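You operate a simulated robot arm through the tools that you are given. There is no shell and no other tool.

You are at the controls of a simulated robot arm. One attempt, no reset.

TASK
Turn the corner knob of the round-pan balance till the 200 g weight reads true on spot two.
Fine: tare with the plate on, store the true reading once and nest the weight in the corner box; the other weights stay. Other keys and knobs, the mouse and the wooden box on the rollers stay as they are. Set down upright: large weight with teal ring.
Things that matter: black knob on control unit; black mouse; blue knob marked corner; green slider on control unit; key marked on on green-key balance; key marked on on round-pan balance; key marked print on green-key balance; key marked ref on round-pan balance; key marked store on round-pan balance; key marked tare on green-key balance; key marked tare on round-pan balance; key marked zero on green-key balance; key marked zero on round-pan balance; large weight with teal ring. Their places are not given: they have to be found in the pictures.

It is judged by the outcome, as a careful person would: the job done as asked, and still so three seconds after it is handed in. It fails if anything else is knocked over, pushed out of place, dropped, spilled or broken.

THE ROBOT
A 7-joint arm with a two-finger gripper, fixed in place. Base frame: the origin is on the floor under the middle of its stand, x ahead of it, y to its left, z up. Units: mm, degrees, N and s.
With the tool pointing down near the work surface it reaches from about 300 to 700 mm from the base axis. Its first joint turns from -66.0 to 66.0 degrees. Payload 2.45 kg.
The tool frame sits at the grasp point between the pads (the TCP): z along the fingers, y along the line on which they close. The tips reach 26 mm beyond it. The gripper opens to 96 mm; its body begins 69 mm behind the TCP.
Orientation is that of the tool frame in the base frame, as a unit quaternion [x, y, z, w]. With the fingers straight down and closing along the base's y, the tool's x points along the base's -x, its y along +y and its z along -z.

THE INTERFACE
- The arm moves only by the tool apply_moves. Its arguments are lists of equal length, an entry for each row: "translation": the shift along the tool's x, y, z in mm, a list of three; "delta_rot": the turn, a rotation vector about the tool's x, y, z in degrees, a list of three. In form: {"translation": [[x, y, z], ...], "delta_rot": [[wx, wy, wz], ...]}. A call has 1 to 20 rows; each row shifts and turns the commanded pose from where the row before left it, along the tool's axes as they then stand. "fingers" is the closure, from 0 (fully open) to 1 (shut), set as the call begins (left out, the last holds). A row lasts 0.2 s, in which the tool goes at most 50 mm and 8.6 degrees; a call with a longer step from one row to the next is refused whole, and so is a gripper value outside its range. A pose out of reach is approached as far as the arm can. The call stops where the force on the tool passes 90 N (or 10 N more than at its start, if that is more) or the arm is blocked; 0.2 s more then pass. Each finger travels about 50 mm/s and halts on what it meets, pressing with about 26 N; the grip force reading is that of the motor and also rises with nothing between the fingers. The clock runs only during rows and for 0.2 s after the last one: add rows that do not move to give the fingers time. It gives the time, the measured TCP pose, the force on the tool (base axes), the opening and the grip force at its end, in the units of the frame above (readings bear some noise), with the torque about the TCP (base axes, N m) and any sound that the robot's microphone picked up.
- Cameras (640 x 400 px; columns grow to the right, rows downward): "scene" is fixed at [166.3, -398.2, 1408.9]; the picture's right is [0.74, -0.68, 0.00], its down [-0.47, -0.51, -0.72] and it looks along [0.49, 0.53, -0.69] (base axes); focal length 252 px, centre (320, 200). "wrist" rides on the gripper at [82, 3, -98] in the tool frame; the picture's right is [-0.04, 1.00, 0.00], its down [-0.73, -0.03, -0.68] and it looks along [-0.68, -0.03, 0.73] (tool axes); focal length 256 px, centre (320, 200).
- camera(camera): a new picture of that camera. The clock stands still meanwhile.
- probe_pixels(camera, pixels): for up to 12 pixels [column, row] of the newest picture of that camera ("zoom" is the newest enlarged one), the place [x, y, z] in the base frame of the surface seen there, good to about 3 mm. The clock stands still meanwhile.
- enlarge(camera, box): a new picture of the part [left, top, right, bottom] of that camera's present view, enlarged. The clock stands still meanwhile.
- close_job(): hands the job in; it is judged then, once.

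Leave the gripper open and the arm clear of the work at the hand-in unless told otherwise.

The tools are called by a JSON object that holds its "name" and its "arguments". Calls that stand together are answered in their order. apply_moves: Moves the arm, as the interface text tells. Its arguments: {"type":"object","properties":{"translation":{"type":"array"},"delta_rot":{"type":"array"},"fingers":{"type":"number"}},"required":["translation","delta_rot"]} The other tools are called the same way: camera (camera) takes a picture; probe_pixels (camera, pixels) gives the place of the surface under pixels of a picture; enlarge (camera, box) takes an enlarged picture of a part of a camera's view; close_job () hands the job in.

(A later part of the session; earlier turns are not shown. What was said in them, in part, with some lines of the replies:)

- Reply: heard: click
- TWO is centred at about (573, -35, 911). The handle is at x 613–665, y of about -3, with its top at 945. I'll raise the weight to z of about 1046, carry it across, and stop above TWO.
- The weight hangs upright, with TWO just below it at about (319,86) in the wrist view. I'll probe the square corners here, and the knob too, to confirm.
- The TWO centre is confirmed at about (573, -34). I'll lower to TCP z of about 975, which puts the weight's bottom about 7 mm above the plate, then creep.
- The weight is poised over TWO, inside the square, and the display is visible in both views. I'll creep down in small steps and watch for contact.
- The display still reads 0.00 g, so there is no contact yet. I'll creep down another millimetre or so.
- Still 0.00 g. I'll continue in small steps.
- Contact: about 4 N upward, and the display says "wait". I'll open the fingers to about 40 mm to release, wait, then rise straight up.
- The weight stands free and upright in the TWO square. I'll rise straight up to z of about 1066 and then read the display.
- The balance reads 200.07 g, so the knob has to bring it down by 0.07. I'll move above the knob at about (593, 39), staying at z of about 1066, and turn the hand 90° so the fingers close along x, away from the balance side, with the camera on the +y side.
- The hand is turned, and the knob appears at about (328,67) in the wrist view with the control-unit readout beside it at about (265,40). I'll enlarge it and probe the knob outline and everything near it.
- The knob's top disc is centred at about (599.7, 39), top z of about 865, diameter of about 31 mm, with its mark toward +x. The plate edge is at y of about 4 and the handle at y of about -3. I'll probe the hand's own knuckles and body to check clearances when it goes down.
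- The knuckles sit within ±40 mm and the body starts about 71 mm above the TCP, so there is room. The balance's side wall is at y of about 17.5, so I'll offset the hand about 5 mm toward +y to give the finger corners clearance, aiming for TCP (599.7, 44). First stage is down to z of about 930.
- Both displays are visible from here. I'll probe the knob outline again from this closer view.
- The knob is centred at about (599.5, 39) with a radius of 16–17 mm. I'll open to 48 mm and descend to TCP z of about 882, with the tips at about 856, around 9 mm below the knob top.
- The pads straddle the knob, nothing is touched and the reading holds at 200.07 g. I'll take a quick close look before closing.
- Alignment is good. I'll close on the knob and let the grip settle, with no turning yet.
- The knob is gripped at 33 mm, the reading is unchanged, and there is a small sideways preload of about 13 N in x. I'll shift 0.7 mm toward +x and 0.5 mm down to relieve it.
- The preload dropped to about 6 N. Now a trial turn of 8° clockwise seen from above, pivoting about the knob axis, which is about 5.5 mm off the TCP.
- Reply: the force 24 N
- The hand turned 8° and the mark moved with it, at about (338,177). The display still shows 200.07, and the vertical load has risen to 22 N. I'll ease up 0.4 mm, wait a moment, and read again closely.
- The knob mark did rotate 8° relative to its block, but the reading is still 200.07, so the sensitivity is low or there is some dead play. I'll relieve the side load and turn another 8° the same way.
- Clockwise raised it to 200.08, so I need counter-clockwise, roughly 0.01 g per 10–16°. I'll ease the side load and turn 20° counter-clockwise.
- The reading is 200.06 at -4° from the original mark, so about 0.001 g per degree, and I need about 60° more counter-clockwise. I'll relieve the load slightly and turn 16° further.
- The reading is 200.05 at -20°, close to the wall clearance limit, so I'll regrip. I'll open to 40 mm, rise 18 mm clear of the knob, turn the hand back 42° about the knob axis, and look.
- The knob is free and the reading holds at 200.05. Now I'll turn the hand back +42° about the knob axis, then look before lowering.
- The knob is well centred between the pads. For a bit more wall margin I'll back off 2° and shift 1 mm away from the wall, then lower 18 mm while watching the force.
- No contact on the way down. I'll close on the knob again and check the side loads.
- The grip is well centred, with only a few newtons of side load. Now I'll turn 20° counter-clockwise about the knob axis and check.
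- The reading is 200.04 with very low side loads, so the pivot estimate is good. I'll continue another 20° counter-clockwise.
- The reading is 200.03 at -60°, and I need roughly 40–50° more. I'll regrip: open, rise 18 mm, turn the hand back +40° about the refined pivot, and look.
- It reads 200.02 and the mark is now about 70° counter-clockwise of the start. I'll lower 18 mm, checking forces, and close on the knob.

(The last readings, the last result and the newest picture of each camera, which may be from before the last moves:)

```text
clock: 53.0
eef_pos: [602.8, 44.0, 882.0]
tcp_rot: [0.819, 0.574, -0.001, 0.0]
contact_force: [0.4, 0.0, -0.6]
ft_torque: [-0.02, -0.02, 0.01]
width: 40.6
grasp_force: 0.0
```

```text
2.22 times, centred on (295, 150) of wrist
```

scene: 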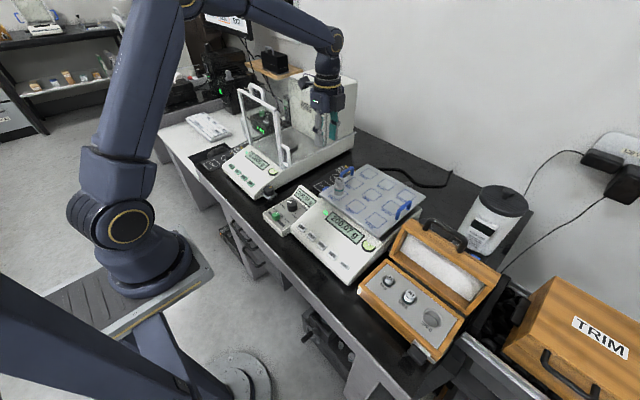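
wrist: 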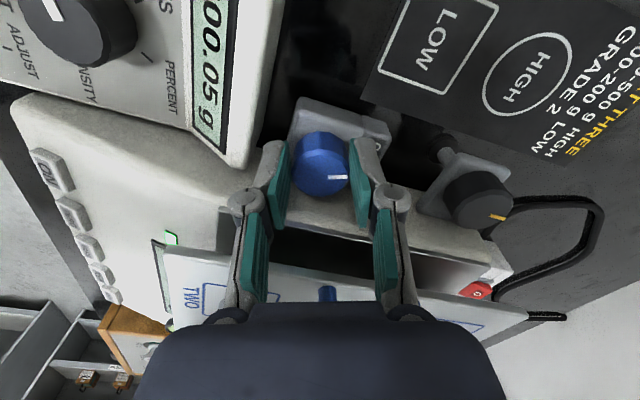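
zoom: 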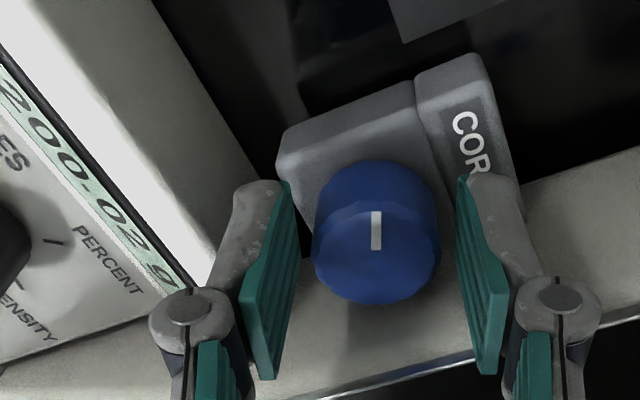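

{"name": "apply_moves", "arguments": {"translation": [[0, 0, 0], [0, 0, 0], [0, 0, 0], [0, 0, 0]], "delta_rot": [[0, 0, 0], [0, 0, 0], [0, 0, 0], [0, 0, 0]], "fingers": 1}}

{"name": "enlarge", "arguments": {"camera": "scene", "box": [290, 140, 390, 250]}}

{"name": "enlarge", "arguments": {"camera": "wrist", "box": [160, 60, 430, 240]}}

```text
clock: 54.0
eef_pos: [603.3, 44.7, 882.6]
tcp_rot: [0.819, 0.573, 0.0, 0.0]
contact_force: [-1.1, -0.3, -1.4]
ft_torque: [0.12, -0.04, -0.03]
width: 33.5
grasp_force: 45.4
```

```text
3.64 times, centred on (340, 195) of scene
```

zoom: 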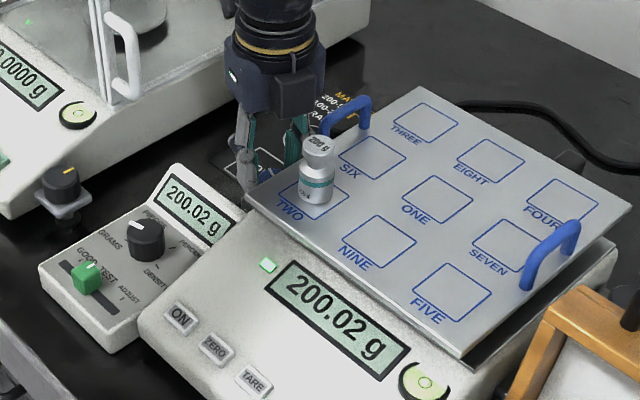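

```text
2.22 times, centred on (295, 150) of wrist
```

zoom: 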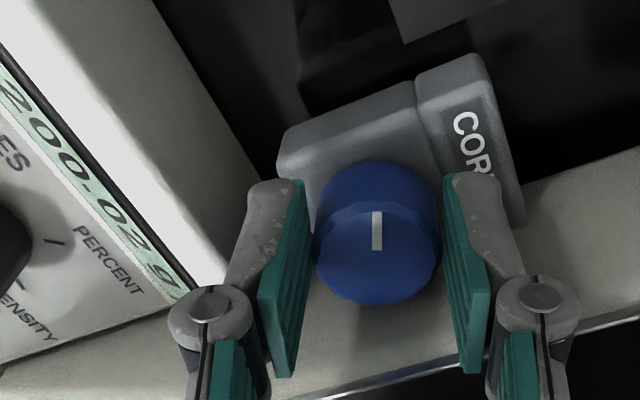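

The grip is near load-free. I'll turn 12° counter-clockwise and read.

{"name": "apply_moves", "arguments": {"translation": [[0, -0.58, 0], [0, -0.58, 0], [0, -0.58, 0], [0, 0, 0], [0, 0, 0]], "delta_rot": [[0, 0, -4], [0, 0, -4], [0, 0, -4], [0, 0, 0], [0, 0, 0]]}}

{"name": "enlarge", "arguments": {"camera": "scene", "box": [290, 140, 390, 250]}}

{"name": "enlarge", "arguments": {"camera": "wrist", "box": [160, 60, 430, 240]}}

```text
clock: 55.2
eef_pos: [602.0, 44.6, 881.9]
tcp_rot: [0.755, 0.656, 0.0, 0.0]
contact_force: [-1.1, -2.9, -2.4]
ft_torque: [-0.31, 0.01, -0.01]
width: 33.4
grasp_force: 45.0
```

```text
3.64 times, centred on (340, 195) of scene
```

zoom: 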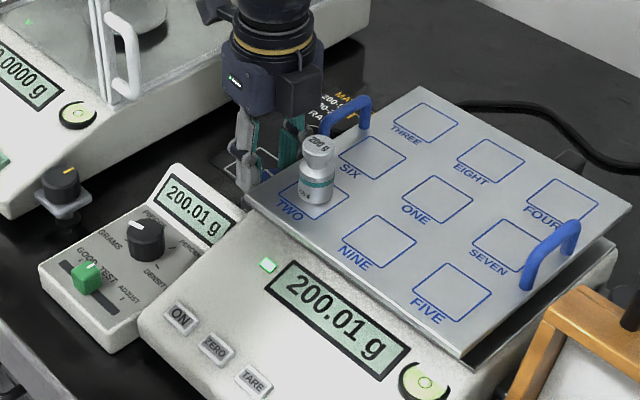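

```text
2.22 times, centred on (295, 150) of wrist
```

zoom: 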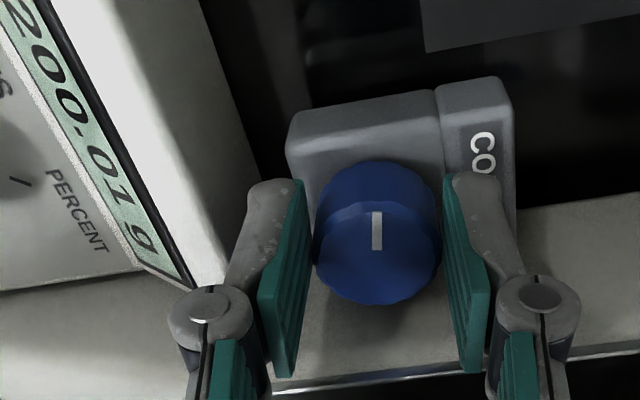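

The reading is 200.01. I'll turn 6° more and read, to find where it changes to 200.00.

{"name": "apply_moves", "arguments": {"translation": [[0, -0.44, 0], [0, -0.44, 0], [0, 0, 0], [0, 0, 0]], "delta_rot": [[0, 0, -3], [0, 0, -3], [0, 0, 0], [0, 0, 0]]}}

{"name": "enlarge", "arguments": {"camera": "scene", "box": [310, 180, 390, 250]}}

```text
clock: 56.2
eef_pos: [599.1, 45.3, 882.1]
tcp_rot: [0.719, 0.695, 0.0, 0.0]
contact_force: [-4.0, -3.4, -0.6]
ft_torque: [-0.02, 0.11, -0.01]
width: 33.4
grasp_force: 45.2
```

```text
5.71 times, centred on (350, 215) of scene
```

zoom: 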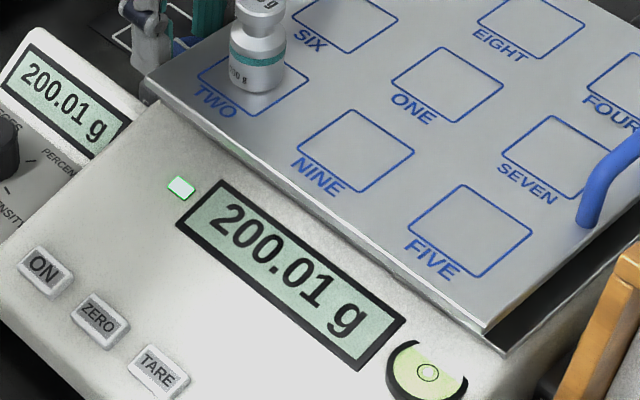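

Still 200.01, so 4° more.

{"name": "apply_moves", "arguments": {"translation": [[0, -0.3, 0], [0, -0.3, 0], [0, 0, 0], [0, 0, 0]], "delta_rot": [[0, 0, -2], [0, 0, -2], [0, 0, 0], [0, 0, 0]]}}

{"name": "enlarge", "arguments": {"camera": "scene", "box": [310, 180, 390, 250]}}

```text
clock: 57.2
eef_pos: [599.2, 46.1, 882.9]
tcp_rot: [0.695, 0.719, -0.001, 0.0]
contact_force: [-4.9, -6.1, -2.0]
ft_torque: [-0.27, 0.02, -0.03]
width: 33.7
grasp_force: 45.3
```

```text
5.71 times, centred on (350, 215) of scene
```

zoom: 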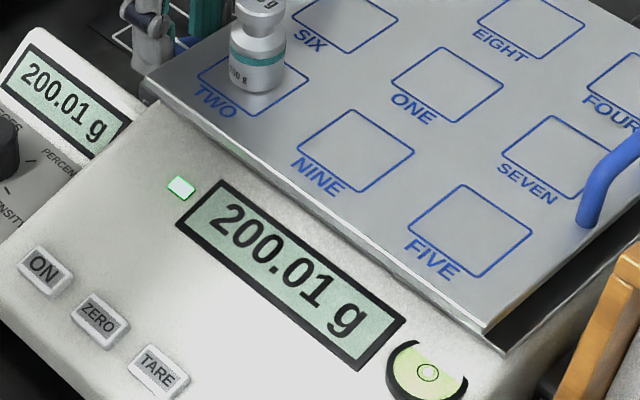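

Still 200.01, so another 4°.

{"name": "apply_moves", "arguments": {"translation": [[-0.2, -0.3, 0], [0, -0.3, 0], [0, 0, 0], [0, 0, 0]], "delta_rot": [[0, 0, -2], [0, 0, -2], [0, 0, 0], [0, 0, 0]]}}

{"name": "enlarge", "arguments": {"camera": "scene", "box": [310, 180, 390, 250]}}

{"name": "enlarge", "arguments": {"camera": "wrist", "box": [160, 60, 430, 240]}}

```text
clock: 58.2
eef_pos: [599.3, 45.2, 882.6]
tcp_rot: [0.67, 0.743, 0.0, 0.0]
contact_force: [-6.3, -3.9, 0.1]
ft_torque: [-0.6, 0.1, -0.02]
width: 33.5
grasp_force: 45.2
```

```text
5.71 times, centred on (350, 215) of scene
```

zoom: 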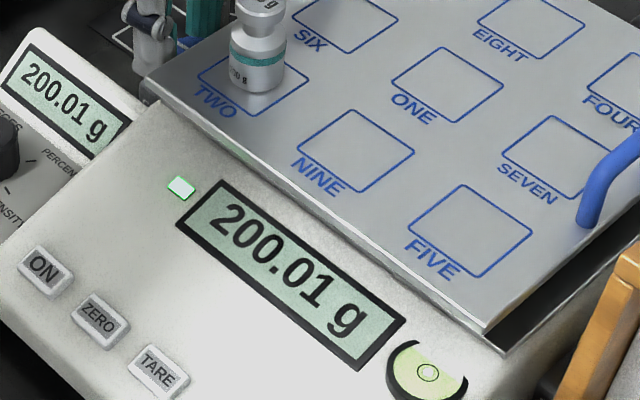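

```text
2.22 times, centred on (295, 150) of wrist
```

zoom: 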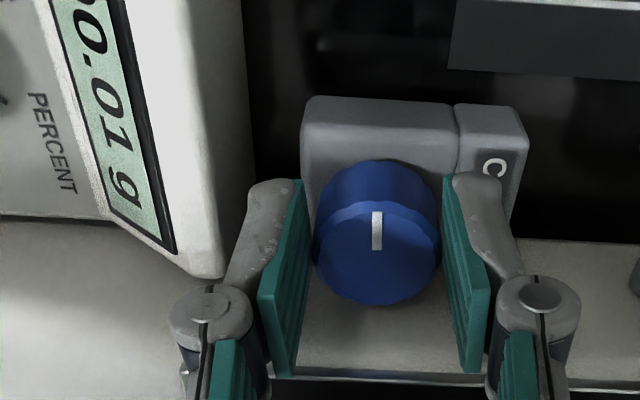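

Still 200.01 at about -96°. Another 4°.

{"name": "apply_moves", "arguments": {"translation": [[-0.2, -0.3, 0], [0, -0.3, 0], [0, 0, 0], [0, 0, 0]], "delta_rot": [[0, 0, -2], [0, 0, -2], [0, 0, 0], [0, 0, 0]]}}

{"name": "enlarge", "arguments": {"camera": "scene", "box": [310, 180, 390, 250]}}

```text
clock: 59.2
eef_pos: [599.7, 44.7, 881.9]
tcp_rot: [0.643, 0.766, 0.0, -0.001]
contact_force: [-6.8, -4.5, 3.9]
ft_torque: [0.25, 0.21, -0.11]
width: 33.6
grasp_force: 45.4
```

```text
5.71 times, centred on (350, 215) of scene
```

zoom: 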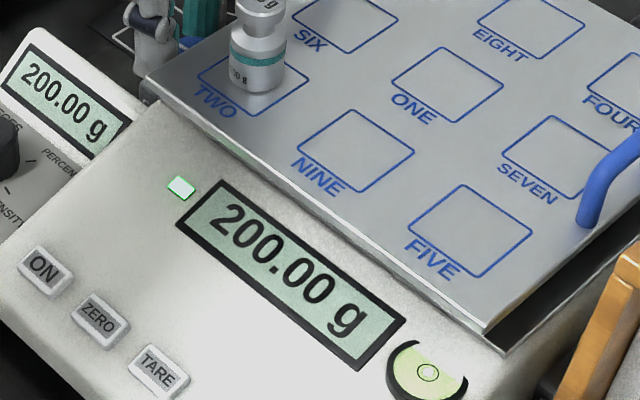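

It changed to 200.00 between -96° and -100°. A 0.01 g step is about 16° wide, so I'll go 5° further to sit safely inside the 200.00 band, then check.

{"name": "apply_moves", "arguments": {"translation": [[-0.2, -0.45, 0], [0, -0.45, 0], [0, 0, 0], [0, 0, 0]], "delta_rot": [[0, 0, -2.5], [0, 0, -2.5], [0, 0, 0], [0, 0, 0]]}}

{"name": "enlarge", "arguments": {"camera": "scene", "box": [310, 180, 390, 250]}}

{"name": "enlarge", "arguments": {"camera": "wrist", "box": [160, 60, 430, 240]}}

```text
clock: 60.2
eef_pos: [597.8, 45.8, 882.4]
tcp_rot: [0.607, 0.794, 0.001, 0.001]
contact_force: [-2.7, -1.3, 3.3]
ft_torque: [-0.05, 0.03, -0.02]
width: 33.7
grasp_force: 44.9
```

```text
5.71 times, centred on (350, 215) of scene
```

zoom: 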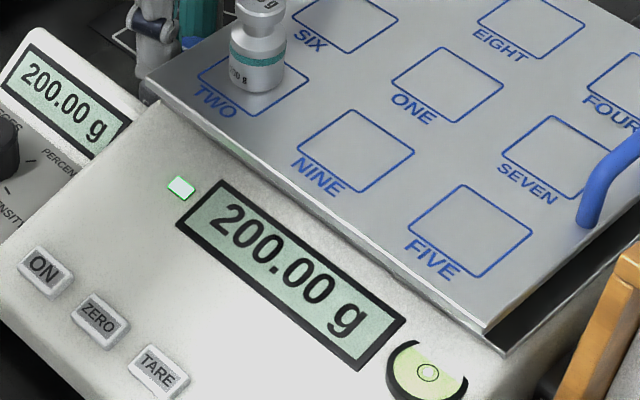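

```text
2.22 times, centred on (295, 150) of wrist
```

zoom: 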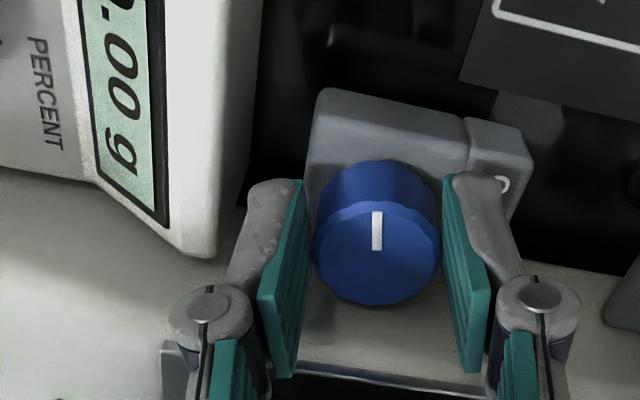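

It is 200.00 g with side loads almost nil and the mark at about -105°. I'll open the fingers without any other motion and confirm the reading holds.

{"name": "apply_moves", "arguments": {"translation": [[0, 0, 0], [0, 0, 0], [0, 0, 0], [0, 0, 0]], "delta_rot": [[0, 0, 0], [0, 0, 0], [0, 0, 0], [0, 0, 0]], "fingers": 0.56}}

{"name": "enlarge", "arguments": {"camera": "scene", "box": [310, 180, 390, 250]}}

{"name": "enlarge", "arguments": {"camera": "wrist", "box": [160, 60, 430, 240]}}

```text
clock: 61.2
eef_pos: [597.6, 44.9, 881.5]
tcp_rot: [0.609, 0.793, 0.0, 0.0]
contact_force: [0.3, 0.2, 0.4]
ft_torque: [0.0, 0.04, 0.01]
width: 42.2
grasp_force: 0.2
```

```text
5.71 times, centred on (350, 215) of scene
```

zoom: 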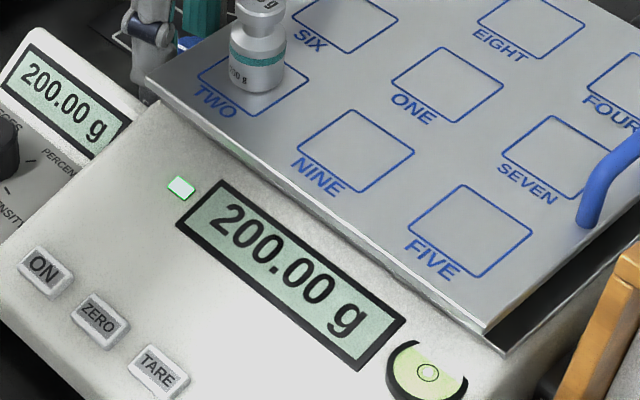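

```text
2.22 times, centred on (295, 150) of wrist
```

zoom: 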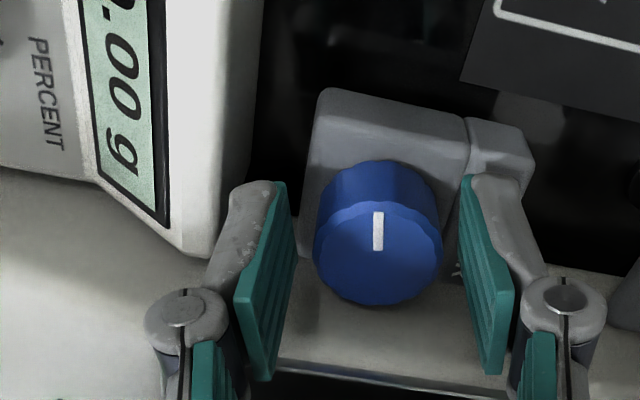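

Released, with the knob unmoved and the reading at 200.00 g. I'll rise straight up to z of about 1066 and re-read.

{"name": "apply_moves", "arguments": {"translation": [[0, 0, -6], [0, 0, -12], [0, 0, -20], [0, 0, -35], [0, 0, -40], [0, 0, -40], [0, 0, -30], [0, 0, 0]], "delta_rot": [[0, 0, 0], [0, 0, 0], [0, 0, 0], [0, 0, 0], [0, 0, 0], [0, 0, 0], [0, 0, 0], [0, 0, 0]]}}

{"name": "camera", "arguments": {"camera": "wrist"}}

{"name": "enlarge", "arguments": {"camera": "scene", "box": [280, 130, 400, 260]}}

```text
clock: 63.0
eef_pos: [598.1, 45.5, 1066.0]
tcp_rot: [0.61, 0.793, -0.001, 0.0]
contact_force: [-0.3, 0.6, -0.2]
ft_torque: [0.02, 0.0, 0.0]
width: 42.1
grasp_force: 0.0
```

```text
taken
```

wrist: 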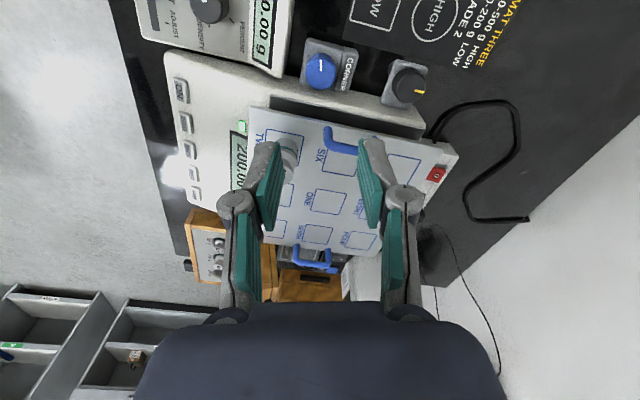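

```text
3.08 times, centred on (340, 195) of scene
```

zoom: 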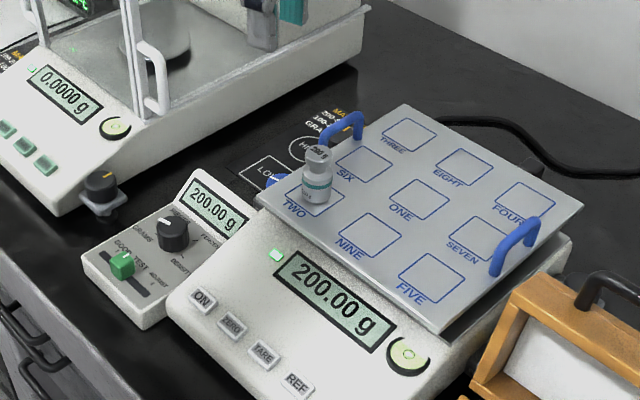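

The balance reads 200.00 g, stable. Now for STORE at about (440, -185, 853). I'll turn the hand back 75°, shut the fingers, travel over at height, then come down to z of about 950.

{"name": "apply_moves", "arguments": {"translation": [[0, 0, 0], [0, 0, 0], [0, 0, 0], [0, 0, 0], [0, 0, 0], [0, 0, 0], [0, 0, 0], [0, 0, 0], [0, 0, 0], [26.7, -38.4, 0], [26.7, -38.4, 0], [26.7, -38.4, 0], [26.7, -38.4, 0], [26.7, -38.4, 0], [26.7, -38.4, 0], [0, 0, 29], [0, 0, 29], [0, 0, 29], [0, 0, 29]], "delta_rot": [[0, 0, -8.3], [0, 0, -8.3], [0, 0, -8.3], [0, 0, -8.3], [0, 0, -8.3], [0, 0, -8.3], [0, 0, -8.3], [0, 0, -8.3], [0, 0, -8.45], [0, 0, 0], [0, 0, 0], [0, 0, 0], [0, 0, 0], [0, 0, 0], [0, 0, 0], [0, 0, 0], [0, 0, 0], [0, 0, 0], [0, 0, 0]], "fingers": 1}}

{"name": "camera", "arguments": {"camera": "wrist"}}

{"name": "enlarge", "arguments": {"camera": "scene", "box": [280, 150, 420, 290]}}

```text
clock: 67.0
eef_pos: [436.8, -184.4, 948.2]
tcp_rot: [0.002, 1.0, 0.0, 0.0]
contact_force: [-0.4, 0.1, 0.0]
ft_torque: [0.03, -0.01, -0.02]
width: 0.0
grasp_force: 26.5
```

```text
taken
```

wrist: 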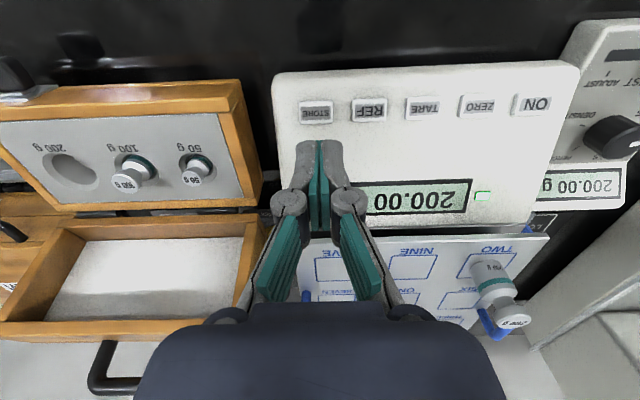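

```text
2.86 times, centred on (350, 220) of scene
```

zoom: 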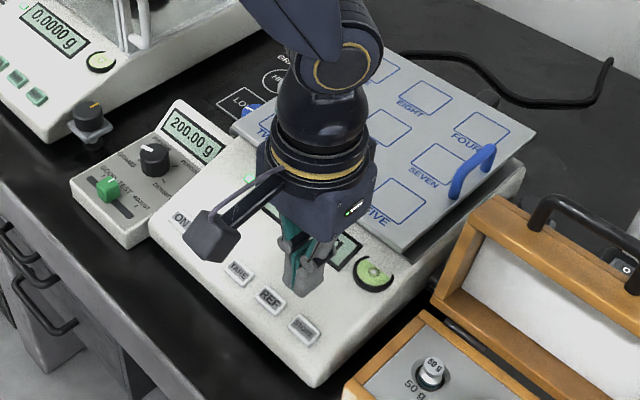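

Lined up near STORE, at about (317,112) in the wrist view, with the reading at 200.00 and the stable lamp lit. I'll probe the key.

{"name": "probe_pixels", "arguments": {"camera": "wrist", "pixels": [[317, 112], [303, 112], [331, 112], [317, 104], [317, 120], [369, 110]]}}

```text
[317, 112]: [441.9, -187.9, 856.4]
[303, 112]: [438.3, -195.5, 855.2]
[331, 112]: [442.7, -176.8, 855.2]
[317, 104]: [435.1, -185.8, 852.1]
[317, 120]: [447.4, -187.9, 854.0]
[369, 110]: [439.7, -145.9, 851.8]
```

STORE's centre is at about (441, -186, 854). I'll shift 1.5 mm and descend to just above it.

{"name": "apply_moves", "arguments": {"translation": [[0, -1.5, 20], [0, 0, 20], [0, 0, 20], [0, 0, 5]], "delta_rot": [[0, 0, 0], [0, 0, 0], [0, 0, 0], [0, 0, 0]]}}

{"name": "enlarge", "arguments": {"camera": "wrist", "box": [220, 100, 420, 240]}}

```text
clock: 68.0
eef_pos: [436.8, -187.0, 884.0]
tcp_rot: [0.001, 1.0, 0.0, 0.0]
contact_force: [0.2, 1.2, -0.3]
ft_torque: [-0.04, -0.03, -0.01]
width: 0.0
grasp_force: 25.7
```

```text
2.86 times, centred on (320, 170) of wrist
```

zoom: 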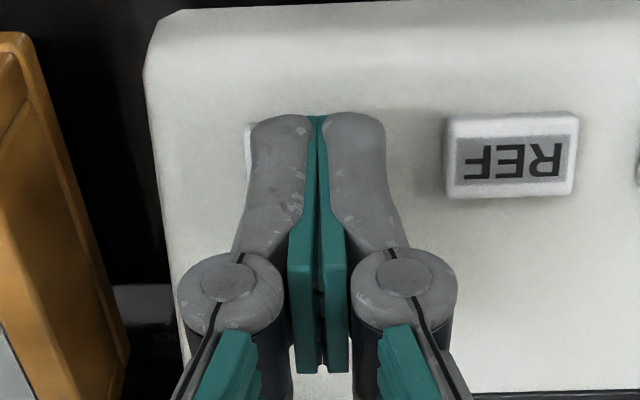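

The alignment matches the TARE press. I'll creep down and stop at the first click.

{"name": "apply_moves", "arguments": {"translation": [[0, 0, 1.5], [0, 0, 1.5], [0, 0, 1.0]], "delta_rot": [[0, 0, 0], [0, 0, 0], [0, 0, 0]]}}

```text
clock: 68.8
eef_pos: [437.8, -186.0, 880.6]
tcp_rot: [0.002, 1.0, 0.0, 0.0]
contact_force: [-0.1, -0.7, 0.9]
ft_torque: [0.02, 0.01, 0.0]
width: 5.9
grasp_force: 28.3
```

No click yet. Next small step.

{"name": "apply_moves", "arguments": {"translation": [[0, 0, 0.7], [0, 0, 0.7]], "delta_rot": [[0, 0, 0], [0, 0, 0]]}}

```text
clock: 69.4
eef_pos: [437.7, -186.5, 880.4]
tcp_rot: [0.001, 1.0, 0.0, 0.0]
contact_force: [-0.8, 0.3, 1.1]
ft_torque: [-0.01, -0.02, 0.03]
width: 5.9
grasp_force: 28.1
```

{"name": "apply_moves", "arguments": {"translation": [[0, 0, 0.7], [0, 0, 0.7]], "delta_rot": [[0, 0, 0], [0, 0, 0]]}}

```text
clock: 70.0
eef_pos: [436.5, -187.3, 876.8]
tcp_rot: [0.001, 1.0, 0.001, 0.0]
contact_force: [0.0, -1.0, 2.8]
ft_torque: [-0.02, -0.05, -0.02]
width: 5.7
grasp_force: 28.6
heard: click
```

One click at about 3 N. I'll lift straight up and check what the display shows.

{"name": "apply_moves", "arguments": {"translation": [[0, 0, -10], [0, 0, -30], [30, 0, -35], [0, 0, -20], [0, 0, 0]], "delta_rot": [[0, 0, 0], [0, 0, 0], [0, 0, 0], [0, 0, 0], [0, 0, 0]]}}

{"name": "camera", "arguments": {"camera": "wrist"}}

{"name": "camera", "arguments": {"camera": "scene"}}

```text
clock: 71.2
eef_pos: [406.6, -187.2, 972.9]
tcp_rot: [0.001, 1.0, 0.0, -0.001]
contact_force: [-0.6, 0.6, 0.0]
ft_torque: [0.03, 0.01, 0.02]
width: 0.0
grasp_force: 28.6
```

```text
taken
```

wrist: 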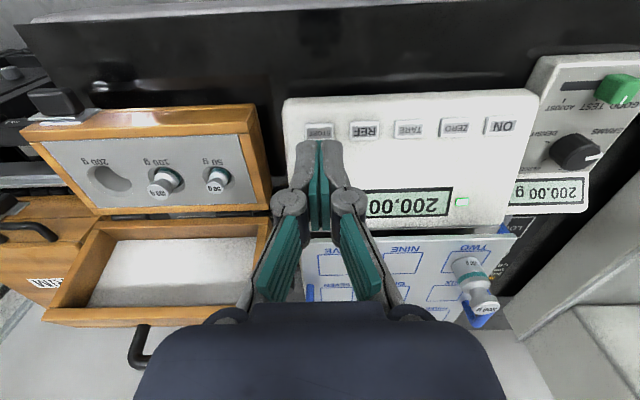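

```text
taken
```

scene: 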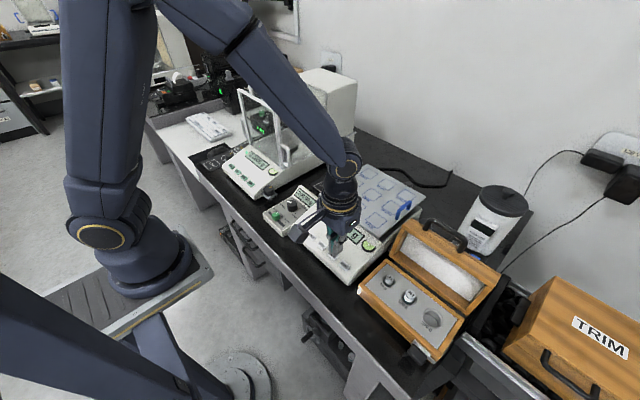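

The display still shows 200.00 g after the single press. Now I'll fetch the weight: half-open the fingers and go back above TWO at z of about 1066.

{"name": "apply_moves", "arguments": {"translation": [[0, 0, -30], [-27.7, 25.5, -12], [-27.7, 25.5, -12], [-27.7, 25.5, -12], [-27.7, 25.5, -12], [-27.7, 25.5, -12], [-27.7, 25.5, -3], [0, 0, 0]], "delta_rot": [[0, 0, 0], [0, 0, 0], [0, 0, 0], [0, 0, 0], [0, 0, 0], [0, 0, 0], [0, 0, 0], [0, 0, 0]], "fingers": 0.58}}

{"name": "camera", "arguments": {"camera": "wrist"}}

{"name": "enlarge", "arguments": {"camera": "scene", "box": [280, 130, 420, 290]}}

```text
clock: 73.0
eef_pos: [574.6, -33.8, 1064.8]
tcp_rot: [0.001, 1.0, 0.001, 0.0]
contact_force: [-0.2, -0.9, 0.2]
ft_torque: [-0.02, 0.01, -0.02]
width: 40.2
grasp_force: 0.1
```

```text
taken
```

wrist: 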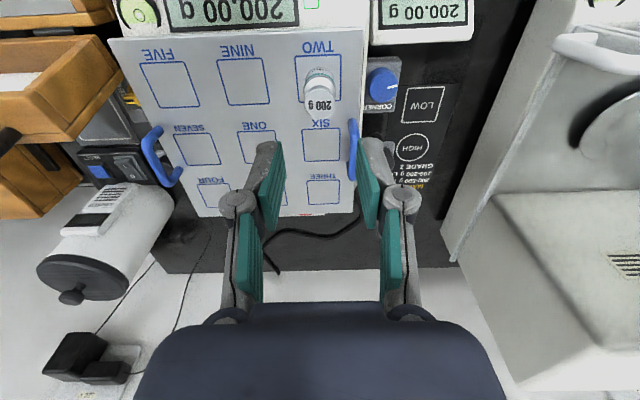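

```text
2.50 times, centred on (350, 210) of scene
```

zoom: 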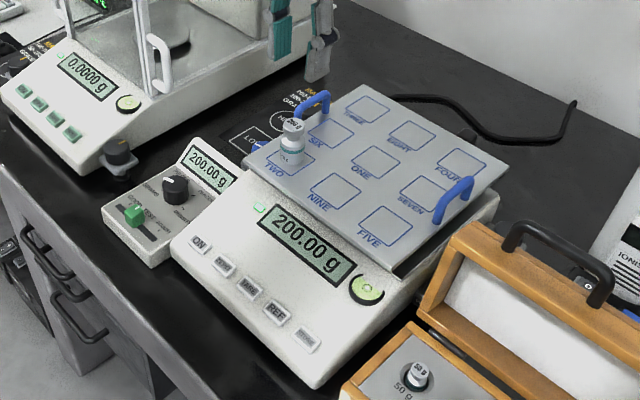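

The balance still reads 200.00 g. I'll probe the weight's head at about (319,105) so I can centre on it.

{"name": "probe_pixels", "arguments": {"camera": "wrist", "pixels": [[319, 105], [309, 105], [329, 105], [319, 97], [319, 112]]}}

{"name": "enlarge", "arguments": {"camera": "wrist", "box": [280, 40, 360, 130]}}

```text
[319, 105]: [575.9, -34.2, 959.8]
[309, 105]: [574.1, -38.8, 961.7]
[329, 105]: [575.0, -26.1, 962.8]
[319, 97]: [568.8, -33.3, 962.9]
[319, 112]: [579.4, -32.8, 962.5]
```

```text
4.44 times, centred on (320, 85) of wrist
```

zoom: 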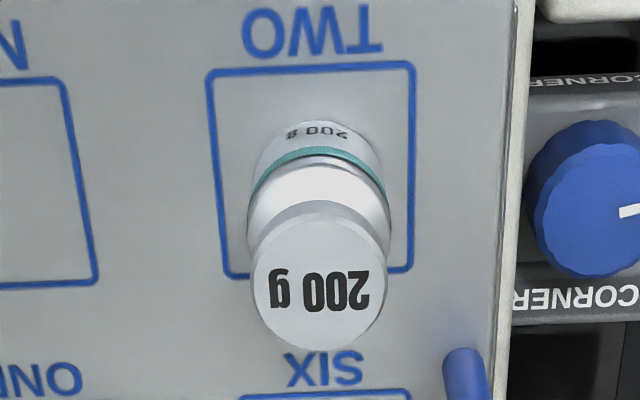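

The head is centred at about (574, -33.5), right under the hand. I'll descend to TCP z of about 967, the release height.

{"name": "apply_moves", "arguments": {"translation": [[0, 0, 30], [0, 0, 30], [0, 0, 20], [0, 0, 12], [0, 0, 6]], "delta_rot": [[0, 0, 0], [0, 0, 0], [0, 0, 0], [0, 0, 0], [0, 0, 0]]}}

{"name": "enlarge", "arguments": {"camera": "wrist", "box": [220, 90, 420, 230]}}

```text
clock: 74.2
eef_pos: [573.2, -34.2, 966.8]
tcp_rot: [0.001, 1.0, 0.0, -0.001]
contact_force: [0.8, -0.1, 0.2]
ft_torque: [-0.01, 0.03, 0.03]
width: 40.3
grasp_force: 0.0
```

```text
2.86 times, centred on (320, 160) of wrist
```

zoom: 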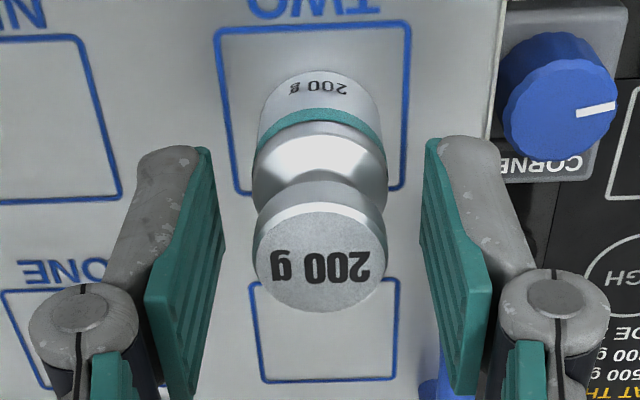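

The pads straddle the head evenly. I'll close and let the grip settle.

{"name": "apply_moves", "arguments": {"translation": [[0, 0, 0], [0, 0, 0], [0, 0, 0], [0, 0, 0], [0, 0, 0]], "delta_rot": [[0, 0, 0], [0, 0, 0], [0, 0, 0], [0, 0, 0], [0, 0, 0]], "fingers": 1}}

```text
clock: 75.4
eef_pos: [573.8, -35.2, 967.2]
tcp_rot: [0.002, 1.0, 0.0, 0.0]
contact_force: [0.5, 0.2, -0.1]
ft_torque: [0.0, 0.03, 0.01]
width: 23.7
grasp_force: 26.3
```

It is held at 23.7 mm. I'll lift straight up to z of about 1047, carry it back over the box to (480, -404), and look.

{"name": "apply_moves", "arguments": {"translation": [[0, 0, -4], [0, 0, -8], [0, 0, -18], [0, 0, -25], [0, 0, -25], [9.35, -36.95, 0], [9.35, -36.95, 0], [9.35, -36.95, 0], [9.35, -36.95, 0], [9.35, -36.95, 0], [9.35, -36.95, 0], [9.35, -36.95, 0], [9.35, -36.95, 0], [9.35, -36.95, 0], [9.35, -36.95, 0], [0, 0, 0], [0, 0, 20], [0, 0, 20], [0, 0, 0]], "delta_rot": [[0, 0, 0], [0, 0, 0], [0, 0, 0], [0, 0, 0], [0, 0, 0], [0, 0, 0], [0, 0, 0], [0, 0, 0], [0, 0, 0], [0, 0, 0], [0, 0, 0], [0, 0, 0], [0, 0, 0], [0, 0, 0], [0, 0, 0], [0, 0, 0], [0, 0, 0], [0, 0, 0], [0, 0, 0]]}}

{"name": "camera", "arguments": {"camera": "wrist"}}

{"name": "enlarge", "arguments": {"camera": "scene", "box": [280, 150, 500, 340]}}

```text
clock: 79.4
eef_pos: [480.8, -404.1, 1009.6]
tcp_rot: [0.0, 1.0, 0.0, 0.0]
contact_force: [-1.2, -0.5, -2.6]
ft_torque: [0.0, -0.01, 0.0]
width: 23.8
grasp_force: 25.6
```

```text
taken
```

wrist: 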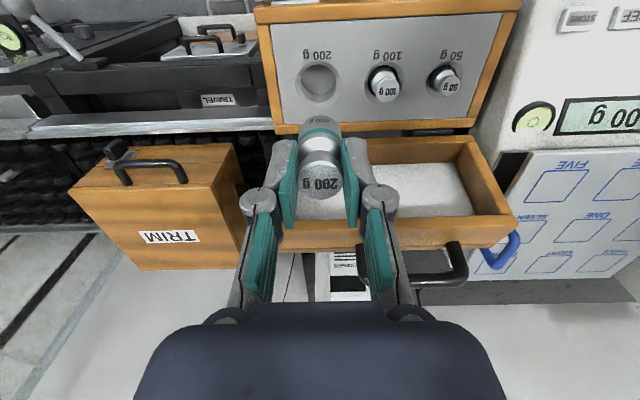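

```text
2.11 times, centred on (390, 245) of scene
```

zoom: 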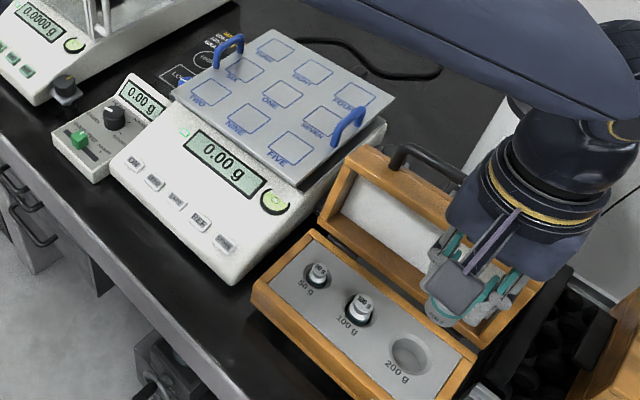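

The balance shows 0.00 g with the weight off. I'll enlarge the empty nest to get its centre precisely.

{"name": "enlarge", "arguments": {"camera": "wrist", "box": [280, 50, 360, 200]}}

{"name": "enlarge", "arguments": {"camera": "wrist", "box": [285, 50, 355, 110]}}

```text
2.67 times, centred on (320, 125) of wrist
```

zoom: 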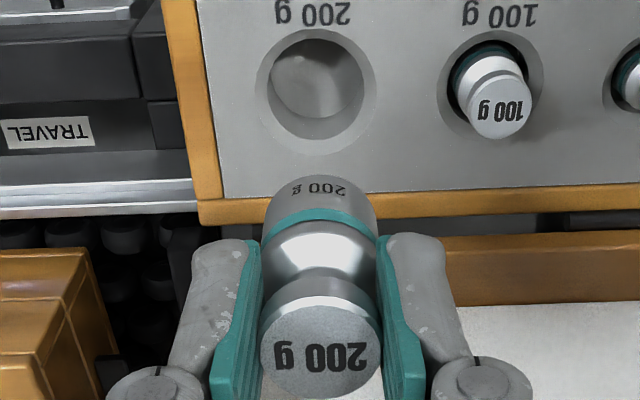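

```text
6.67 times, centred on (320, 80) of wrist
```

zoom: 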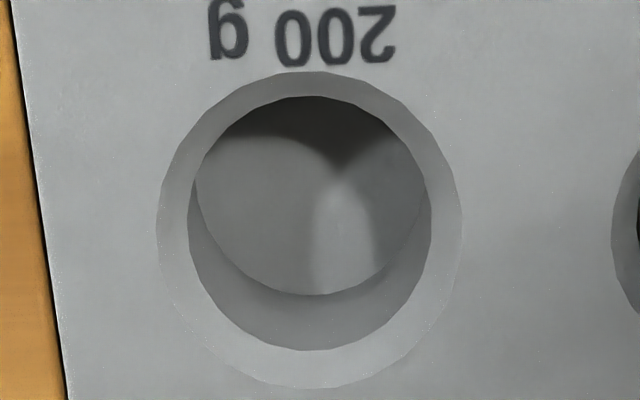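

The rim spans columns 157–462 and rows 70–388 in this zoom. I'll probe opposite points just outside the rim, plus the floor.

{"name": "probe_pixels", "arguments": {"camera": "zoom", "pixels": [[150, 229], [470, 229], [310, 62], [310, 396], [196, 105], [424, 105], [196, 355], [424, 355], [310, 200], [230, 200], [380, 200], [310, 270]]}}

```text
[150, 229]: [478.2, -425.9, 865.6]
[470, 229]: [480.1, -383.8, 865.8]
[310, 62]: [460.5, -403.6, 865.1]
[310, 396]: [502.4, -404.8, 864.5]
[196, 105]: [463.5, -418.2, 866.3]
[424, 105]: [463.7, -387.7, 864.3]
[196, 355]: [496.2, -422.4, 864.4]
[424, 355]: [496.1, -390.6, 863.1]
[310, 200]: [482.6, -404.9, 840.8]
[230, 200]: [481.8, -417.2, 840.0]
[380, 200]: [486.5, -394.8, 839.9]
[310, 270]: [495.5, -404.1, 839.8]
```

The nest centre is at about (480.3, -404.7). I'll hold still for a moment to read a settled pose, lowering only to z of about 960 so the weight's bottom stays well above the panel.

{"name": "apply_moves", "arguments": {"translation": [[0, 0, 20], [0, 0, 20], [0, 0, 10], [0, 0, 0], [0, 0, 0]], "delta_rot": [[0, 0, 0], [0, 0, 0], [0, 0, 0], [0, 0, 0], [0, 0, 0]]}}

{"name": "enlarge", "arguments": {"camera": "wrist", "box": [260, 60, 400, 220]}}

{"name": "apply_moves", "arguments": {"translation": [[0, 0, 0]], "delta_rot": [[0, 0, 0]]}}

{"name": "apply_moves", "arguments": {"translation": [[0, 0, 0]], "delta_rot": [[0, 0, 0]]}}

```text
clock: 80.6
eef_pos: [479.7, -404.3, 958.4]
tcp_rot: [0.0, 1.0, 0.001, -0.001]
contact_force: [0.0, -0.4, -1.5]
ft_torque: [-0.02, -0.02, 0.01]
width: 23.6
grasp_force: 25.7
```

```text
2.50 times, centred on (330, 140) of wrist
```

zoom: 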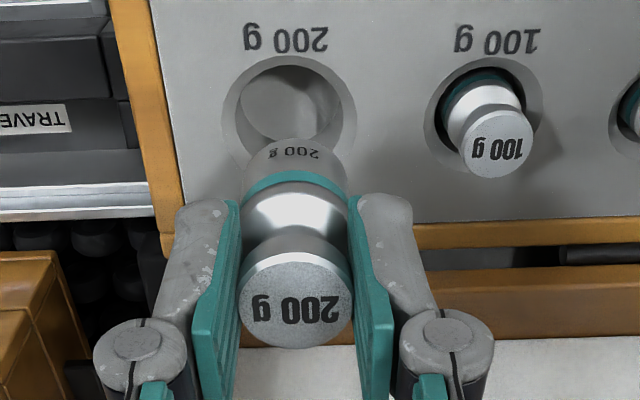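

```text
clock: 81.0
eef_pos: [479.7, -404.4, 957.7]
tcp_rot: [0.001, 1.0, 0.0, 0.0]
contact_force: [-0.2, 0.0, -2.3]
ft_torque: [-0.01, 0.02, 0.0]
width: 23.3
grasp_force: 26.0
```

```text
clock: 81.4
eef_pos: [480.3, -402.7, 957.7]
tcp_rot: [0.002, 1.0, 0.0, 0.0]
contact_force: [-0.8, 1.0, -1.4]
ft_torque: [0.04, -0.03, -0.02]
width: 23.5
grasp_force: 26.2
```

The settled average is (480.1, -403.9). I'll correct by +0.4 in x and -0.9 in y, and lower until the weight's bottom is about 4 mm above the panel, then check.

{"name": "apply_moves", "arguments": {"translation": [[-0.4, -0.9, 10], [0, 0, 10], [0, 0, 8], [0, 0, 3], [0, 0, 0]], "delta_rot": [[0, 0, 0], [0, 0, 0], [0, 0, 0], [0, 0, 0], [0, 0, 0]]}}

{"name": "enlarge", "arguments": {"camera": "wrist", "box": [260, 60, 400, 220]}}

{"name": "enlarge", "arguments": {"camera": "scene", "box": [370, 240, 490, 340]}}

```text
clock: 82.6
eef_pos: [480.1, -405.7, 926.9]
tcp_rot: [0.001, 1.0, 0.0, 0.0]
contact_force: [-0.1, -1.0, -2.0]
ft_torque: [0.0, -0.02, 0.0]
width: 23.8
grasp_force: 26.0
```

```text
2.50 times, centred on (330, 140) of wrist
```

zoom: 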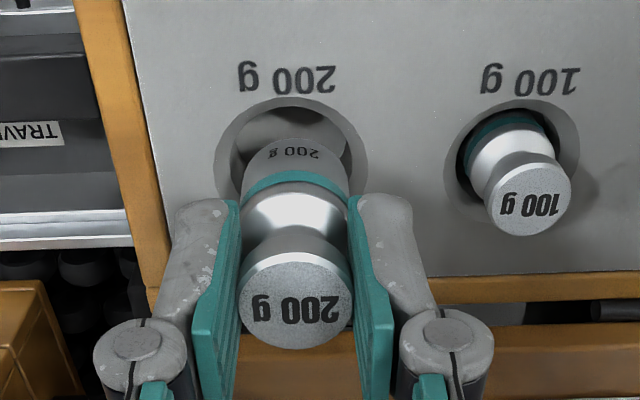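

```text
4.00 times, centred on (430, 290) of scene
```

zoom: 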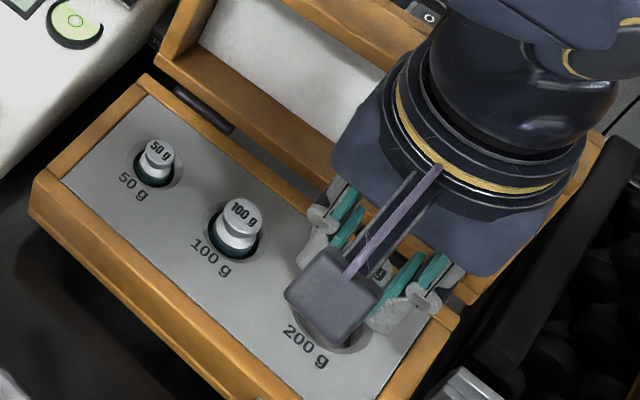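

The weight sits above the nest mouth, and the bore of about 34 mm gives a few mm of clearance each side. I'll shift 0.6 mm toward -y and lower in 5 mm steps to TCP z of about 901, stopping on any contact.

{"name": "apply_moves", "arguments": {"translation": [[0, -0.6, 4], [0, 0, 4], [0, 0, 4], [0, 0, 4], [0, 0, 4], [0, 0, 3], [0, 0, 2]], "delta_rot": [[0, 0, 0], [0, 0, 0], [0, 0, 0], [0, 0, 0], [0, 0, 0], [0, 0, 0], [0, 0, 0]]}}

{"name": "enlarge", "arguments": {"camera": "wrist", "box": [260, 80, 400, 220]}}

```text
clock: 84.2
eef_pos: [480.0, -405.3, 900.7]
tcp_rot: [0.001, 1.0, 0.0, 0.0]
contact_force: [-0.2, 0.5, -1.6]
ft_torque: [0.01, -0.02, 0.01]
width: 23.7
grasp_force: 25.8
```

```text
2.86 times, centred on (330, 150) of wrist
```

zoom: 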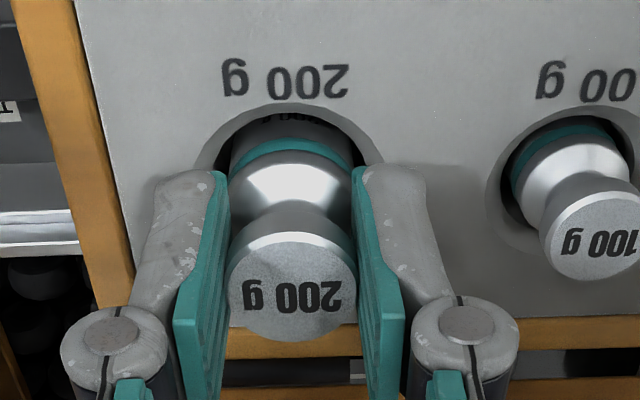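

The weight is in the nest with no contact force, centred between the walls. I'll creep down the last few millimetres until it touches the floor.

{"name": "apply_moves", "arguments": {"translation": [[0, 0, 1.2], [0, 0, 1.2], [0, 0, 0.8]], "delta_rot": [[0, 0, 0], [0, 0, 0], [0, 0, 0]]}}

```text
clock: 85.0
eef_pos: [480.1, -405.2, 898.1]
tcp_rot: [0.002, 1.0, 0.0, 0.0]
contact_force: [0.4, -0.1, -2.5]
ft_torque: [0.01, 0.01, 0.01]
width: 23.8
grasp_force: 26.1
```

{"name": "apply_moves", "arguments": {"translation": [[0, 0, 0.7], [0, 0, 0.7]], "delta_rot": [[0, 0, 0], [0, 0, 0]]}}

```text
clock: 85.6
eef_pos: [479.2, -405.6, 897.8]
tcp_rot: [0.001, 1.0, -0.001, 0.0]
contact_force: [0.6, -0.5, -3.2]
ft_torque: [0.0, -0.01, -0.04]
width: 23.7
grasp_force: 26.3
```

{"name": "apply_moves", "arguments": {"translation": [[0, 0, 0.7], [0, 0, 0.7]], "delta_rot": [[0, 0, 0], [0, 0, 0]]}}

```text
clock: 86.2
eef_pos: [479.0, -405.1, 895.9]
tcp_rot: [0.001, 1.0, 0.0, 0.001]
contact_force: [-0.8, 0.1, 2.5]
ft_torque: [0.07, 0.07, 0.02]
width: 23.5
grasp_force: 25.9
```

Contact with the nest floor: the force went from -2 to +2.5 N. I'll open to about 40 mm to release.

{"name": "apply_moves", "arguments": {"translation": [[0, 0, 0], [0, 0, 0], [0, 0, 0]], "delta_rot": [[0, 0, 0], [0, 0, 0], [0, 0, 0]], "fingers": 0.58}}

{"name": "enlarge", "arguments": {"camera": "wrist", "box": [260, 80, 400, 220]}}

```text
clock: 87.0
eef_pos: [479.8, -406.2, 896.5]
tcp_rot: [0.001, 1.0, 0.0, 0.0]
contact_force: [0.1, 0.6, -0.6]
ft_torque: [-0.04, -0.03, 0.0]
width: 40.2
grasp_force: 0.1
```

```text
2.86 times, centred on (330, 150) of wrist
```

zoom: 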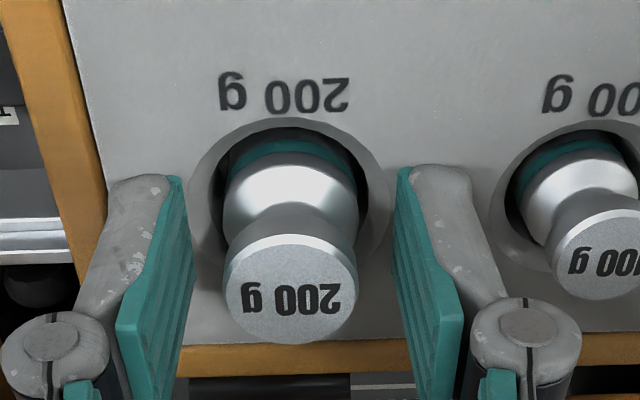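

The weight stands upright and free in its 200 g nest. I'll rise straight up to z of about 1060 and check everything.

{"name": "apply_moves", "arguments": {"translation": [[0, 0, -8], [0, 0, -15], [0, 0, -25], [0, 0, -40], [0, 0, -40], [0, 0, -36], [0, 0, 0]], "delta_rot": [[0, 0, 0], [0, 0, 0], [0, 0, 0], [0, 0, 0], [0, 0, 0], [0, 0, 0], [0, 0, 0]]}}

{"name": "camera", "arguments": {"camera": "wrist"}}

{"name": "camera", "arguments": {"camera": "scene"}}

{"name": "enlarge", "arguments": {"camera": "scene", "box": [250, 150, 470, 340]}}

```text
clock: 88.6
eef_pos: [479.2, -405.3, 1059.7]
tcp_rot: [0.001, 1.0, 0.0, 0.0]
contact_force: [-0.6, -0.3, 0.5]
ft_torque: [0.01, -0.03, 0.0]
width: 40.6
grasp_force: 0.1
```

```text
taken
```

wrist: 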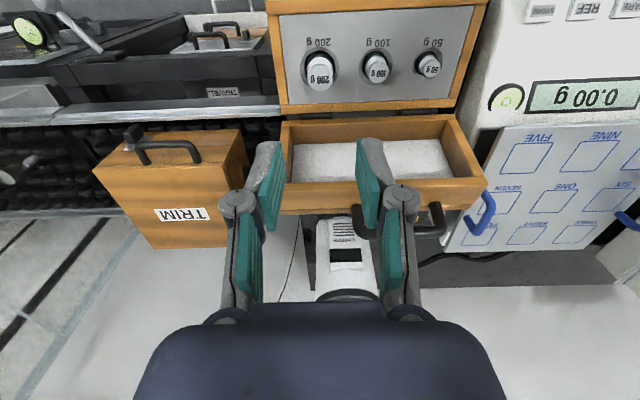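

```text
taken
```

scene: 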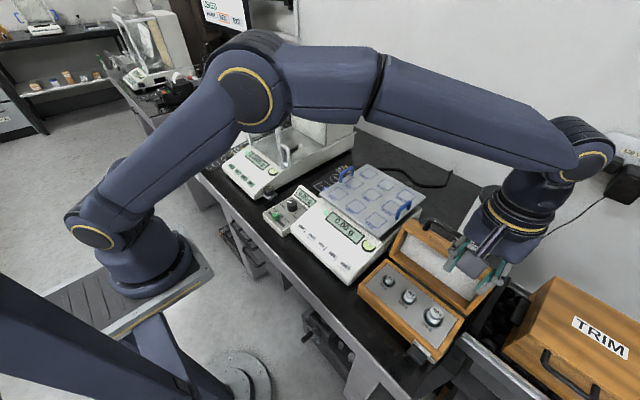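

```text
2.11 times, centred on (360, 245) of scene
```

zoom: 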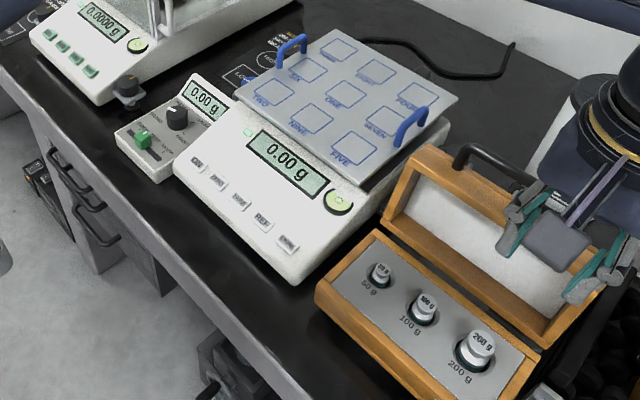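

The weight is nested upright and the balance shows 0.00 g. I'll check the monitor at the top of the scene and the nested weight up close, to confirm the store and the placement.

{"name": "enlarge", "arguments": {"camera": "scene", "box": [190, 0, 270, 50]}}

{"name": "enlarge", "arguments": {"camera": "wrist", "box": [270, 20, 480, 120]}}

{"name": "enlarge", "arguments": {"camera": "scene", "box": [255, 170, 395, 290]}}

```text
8.00 times, centred on (230, 25) of scene
```

zoom: 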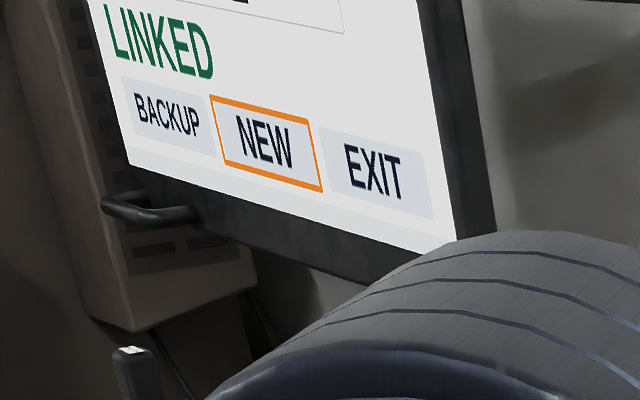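

```text
3.05 times, centred on (375, 70) of wrist
```

zoom: 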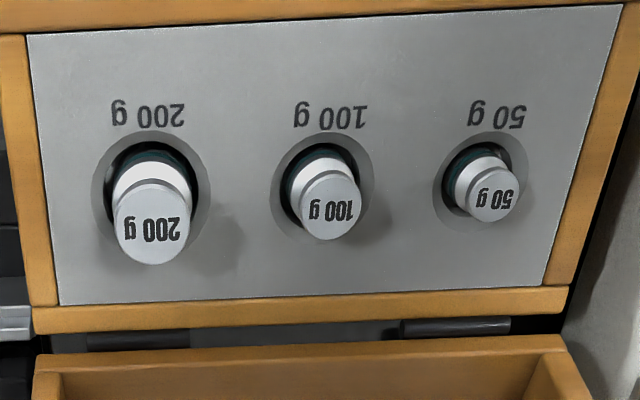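

```text
3.33 times, centred on (325, 230) of scene
```

zoom: 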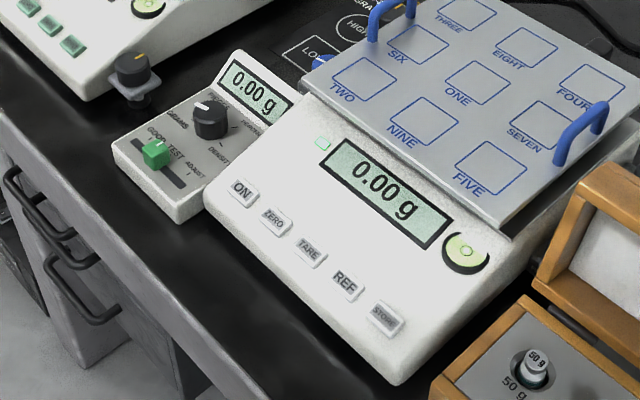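

Everything is in place: all three weights nested, both readouts at 0.00 g, other controls untouched. I'll open the hand fully and move it up, clear of the work, near the start pose.

{"name": "apply_moves", "arguments": {"translation": [[0, 0, -31], [0, 0, -31], [0, 0, -31], [0, 0, -31], [16, 45, 0], [16, 45, 0], [16, 45, 0], [16, 45, 0], [0, 0, 0], [0, 0, 0]], "delta_rot": [[0, 0, 0], [0, 0, 0], [0, 0, 0], [0, 0, 0], [0, 0, 0], [0, 0, 0], [0, 0, 0], [0, 0, 0], [0, 0, 0], [0, 0, 0]], "fingers": 0}}

{"name": "camera", "arguments": {"camera": "wrist"}}

{"name": "camera", "arguments": {"camera": "scene"}}

```text
clock: 90.8
eef_pos: [417.7, -226.3, 1182.6]
tcp_rot: [0.001, 1.0, 0.0, 0.0]
contact_force: [0.1, -0.8, 0.4]
ft_torque: [0.01, 0.05, -0.01]
width: 96.1
grasp_force: 0.1
```

```text
taken
```

wrist: 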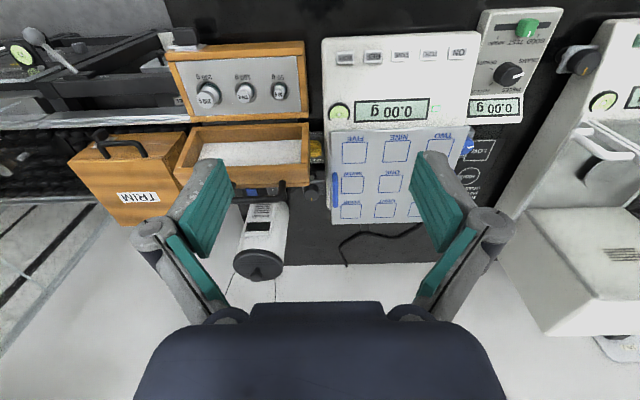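

```text
taken
```

scene: 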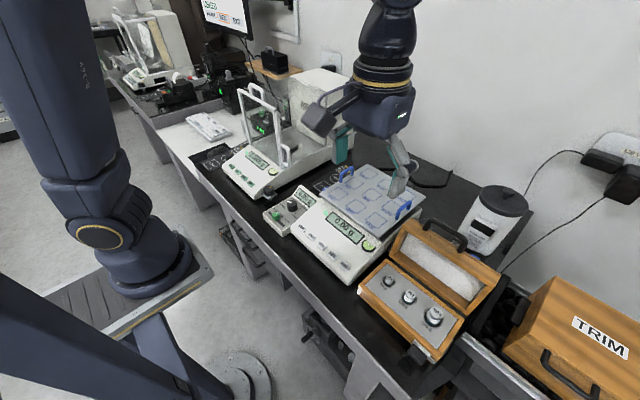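

The arm is clear with the gripper open. The plate hasn't moved, the 200 g weight is upright in its nest, and everything else looks as it did at the start, so I'm handing in.

{"name": "close_job", "arguments": {}}

```text
The job is handed in.
```

The corner knob is set so the 200 g weight reads 200.00 g on spot two, and the job is handed in.

- **Tare:** I pressed TARE once with the plate on, and the display went from 800.00 g to 0.00 g.
- **Corner knob:** The 200 g weight first read 200.07 g on spot two. I turned the knob about 105° counter-clockwise (seen from above) from where it started. The reading stayed at 200.00 g, with the stable lamp on, after I let go of the knob.
- **Store:** I pressed STORE once and heard one click, the same as the TARE press. The balance showed no message confirming that it stored the value.
- **Weight:** The 200 g weight stands upright in its 200 g nest in the open wooden box, beside the 50 g and 100 g weights, which I did not touch. I saw no "corner" label on that box. I took it as the corner box because it is the only one with nests for the weights.

I touched no other keys or knobs, and the mouse and the TRIM box on the rollers stayed where they were. The display is back at 0.00 g, the gripper is open, and the arm is raised clear of the bench.
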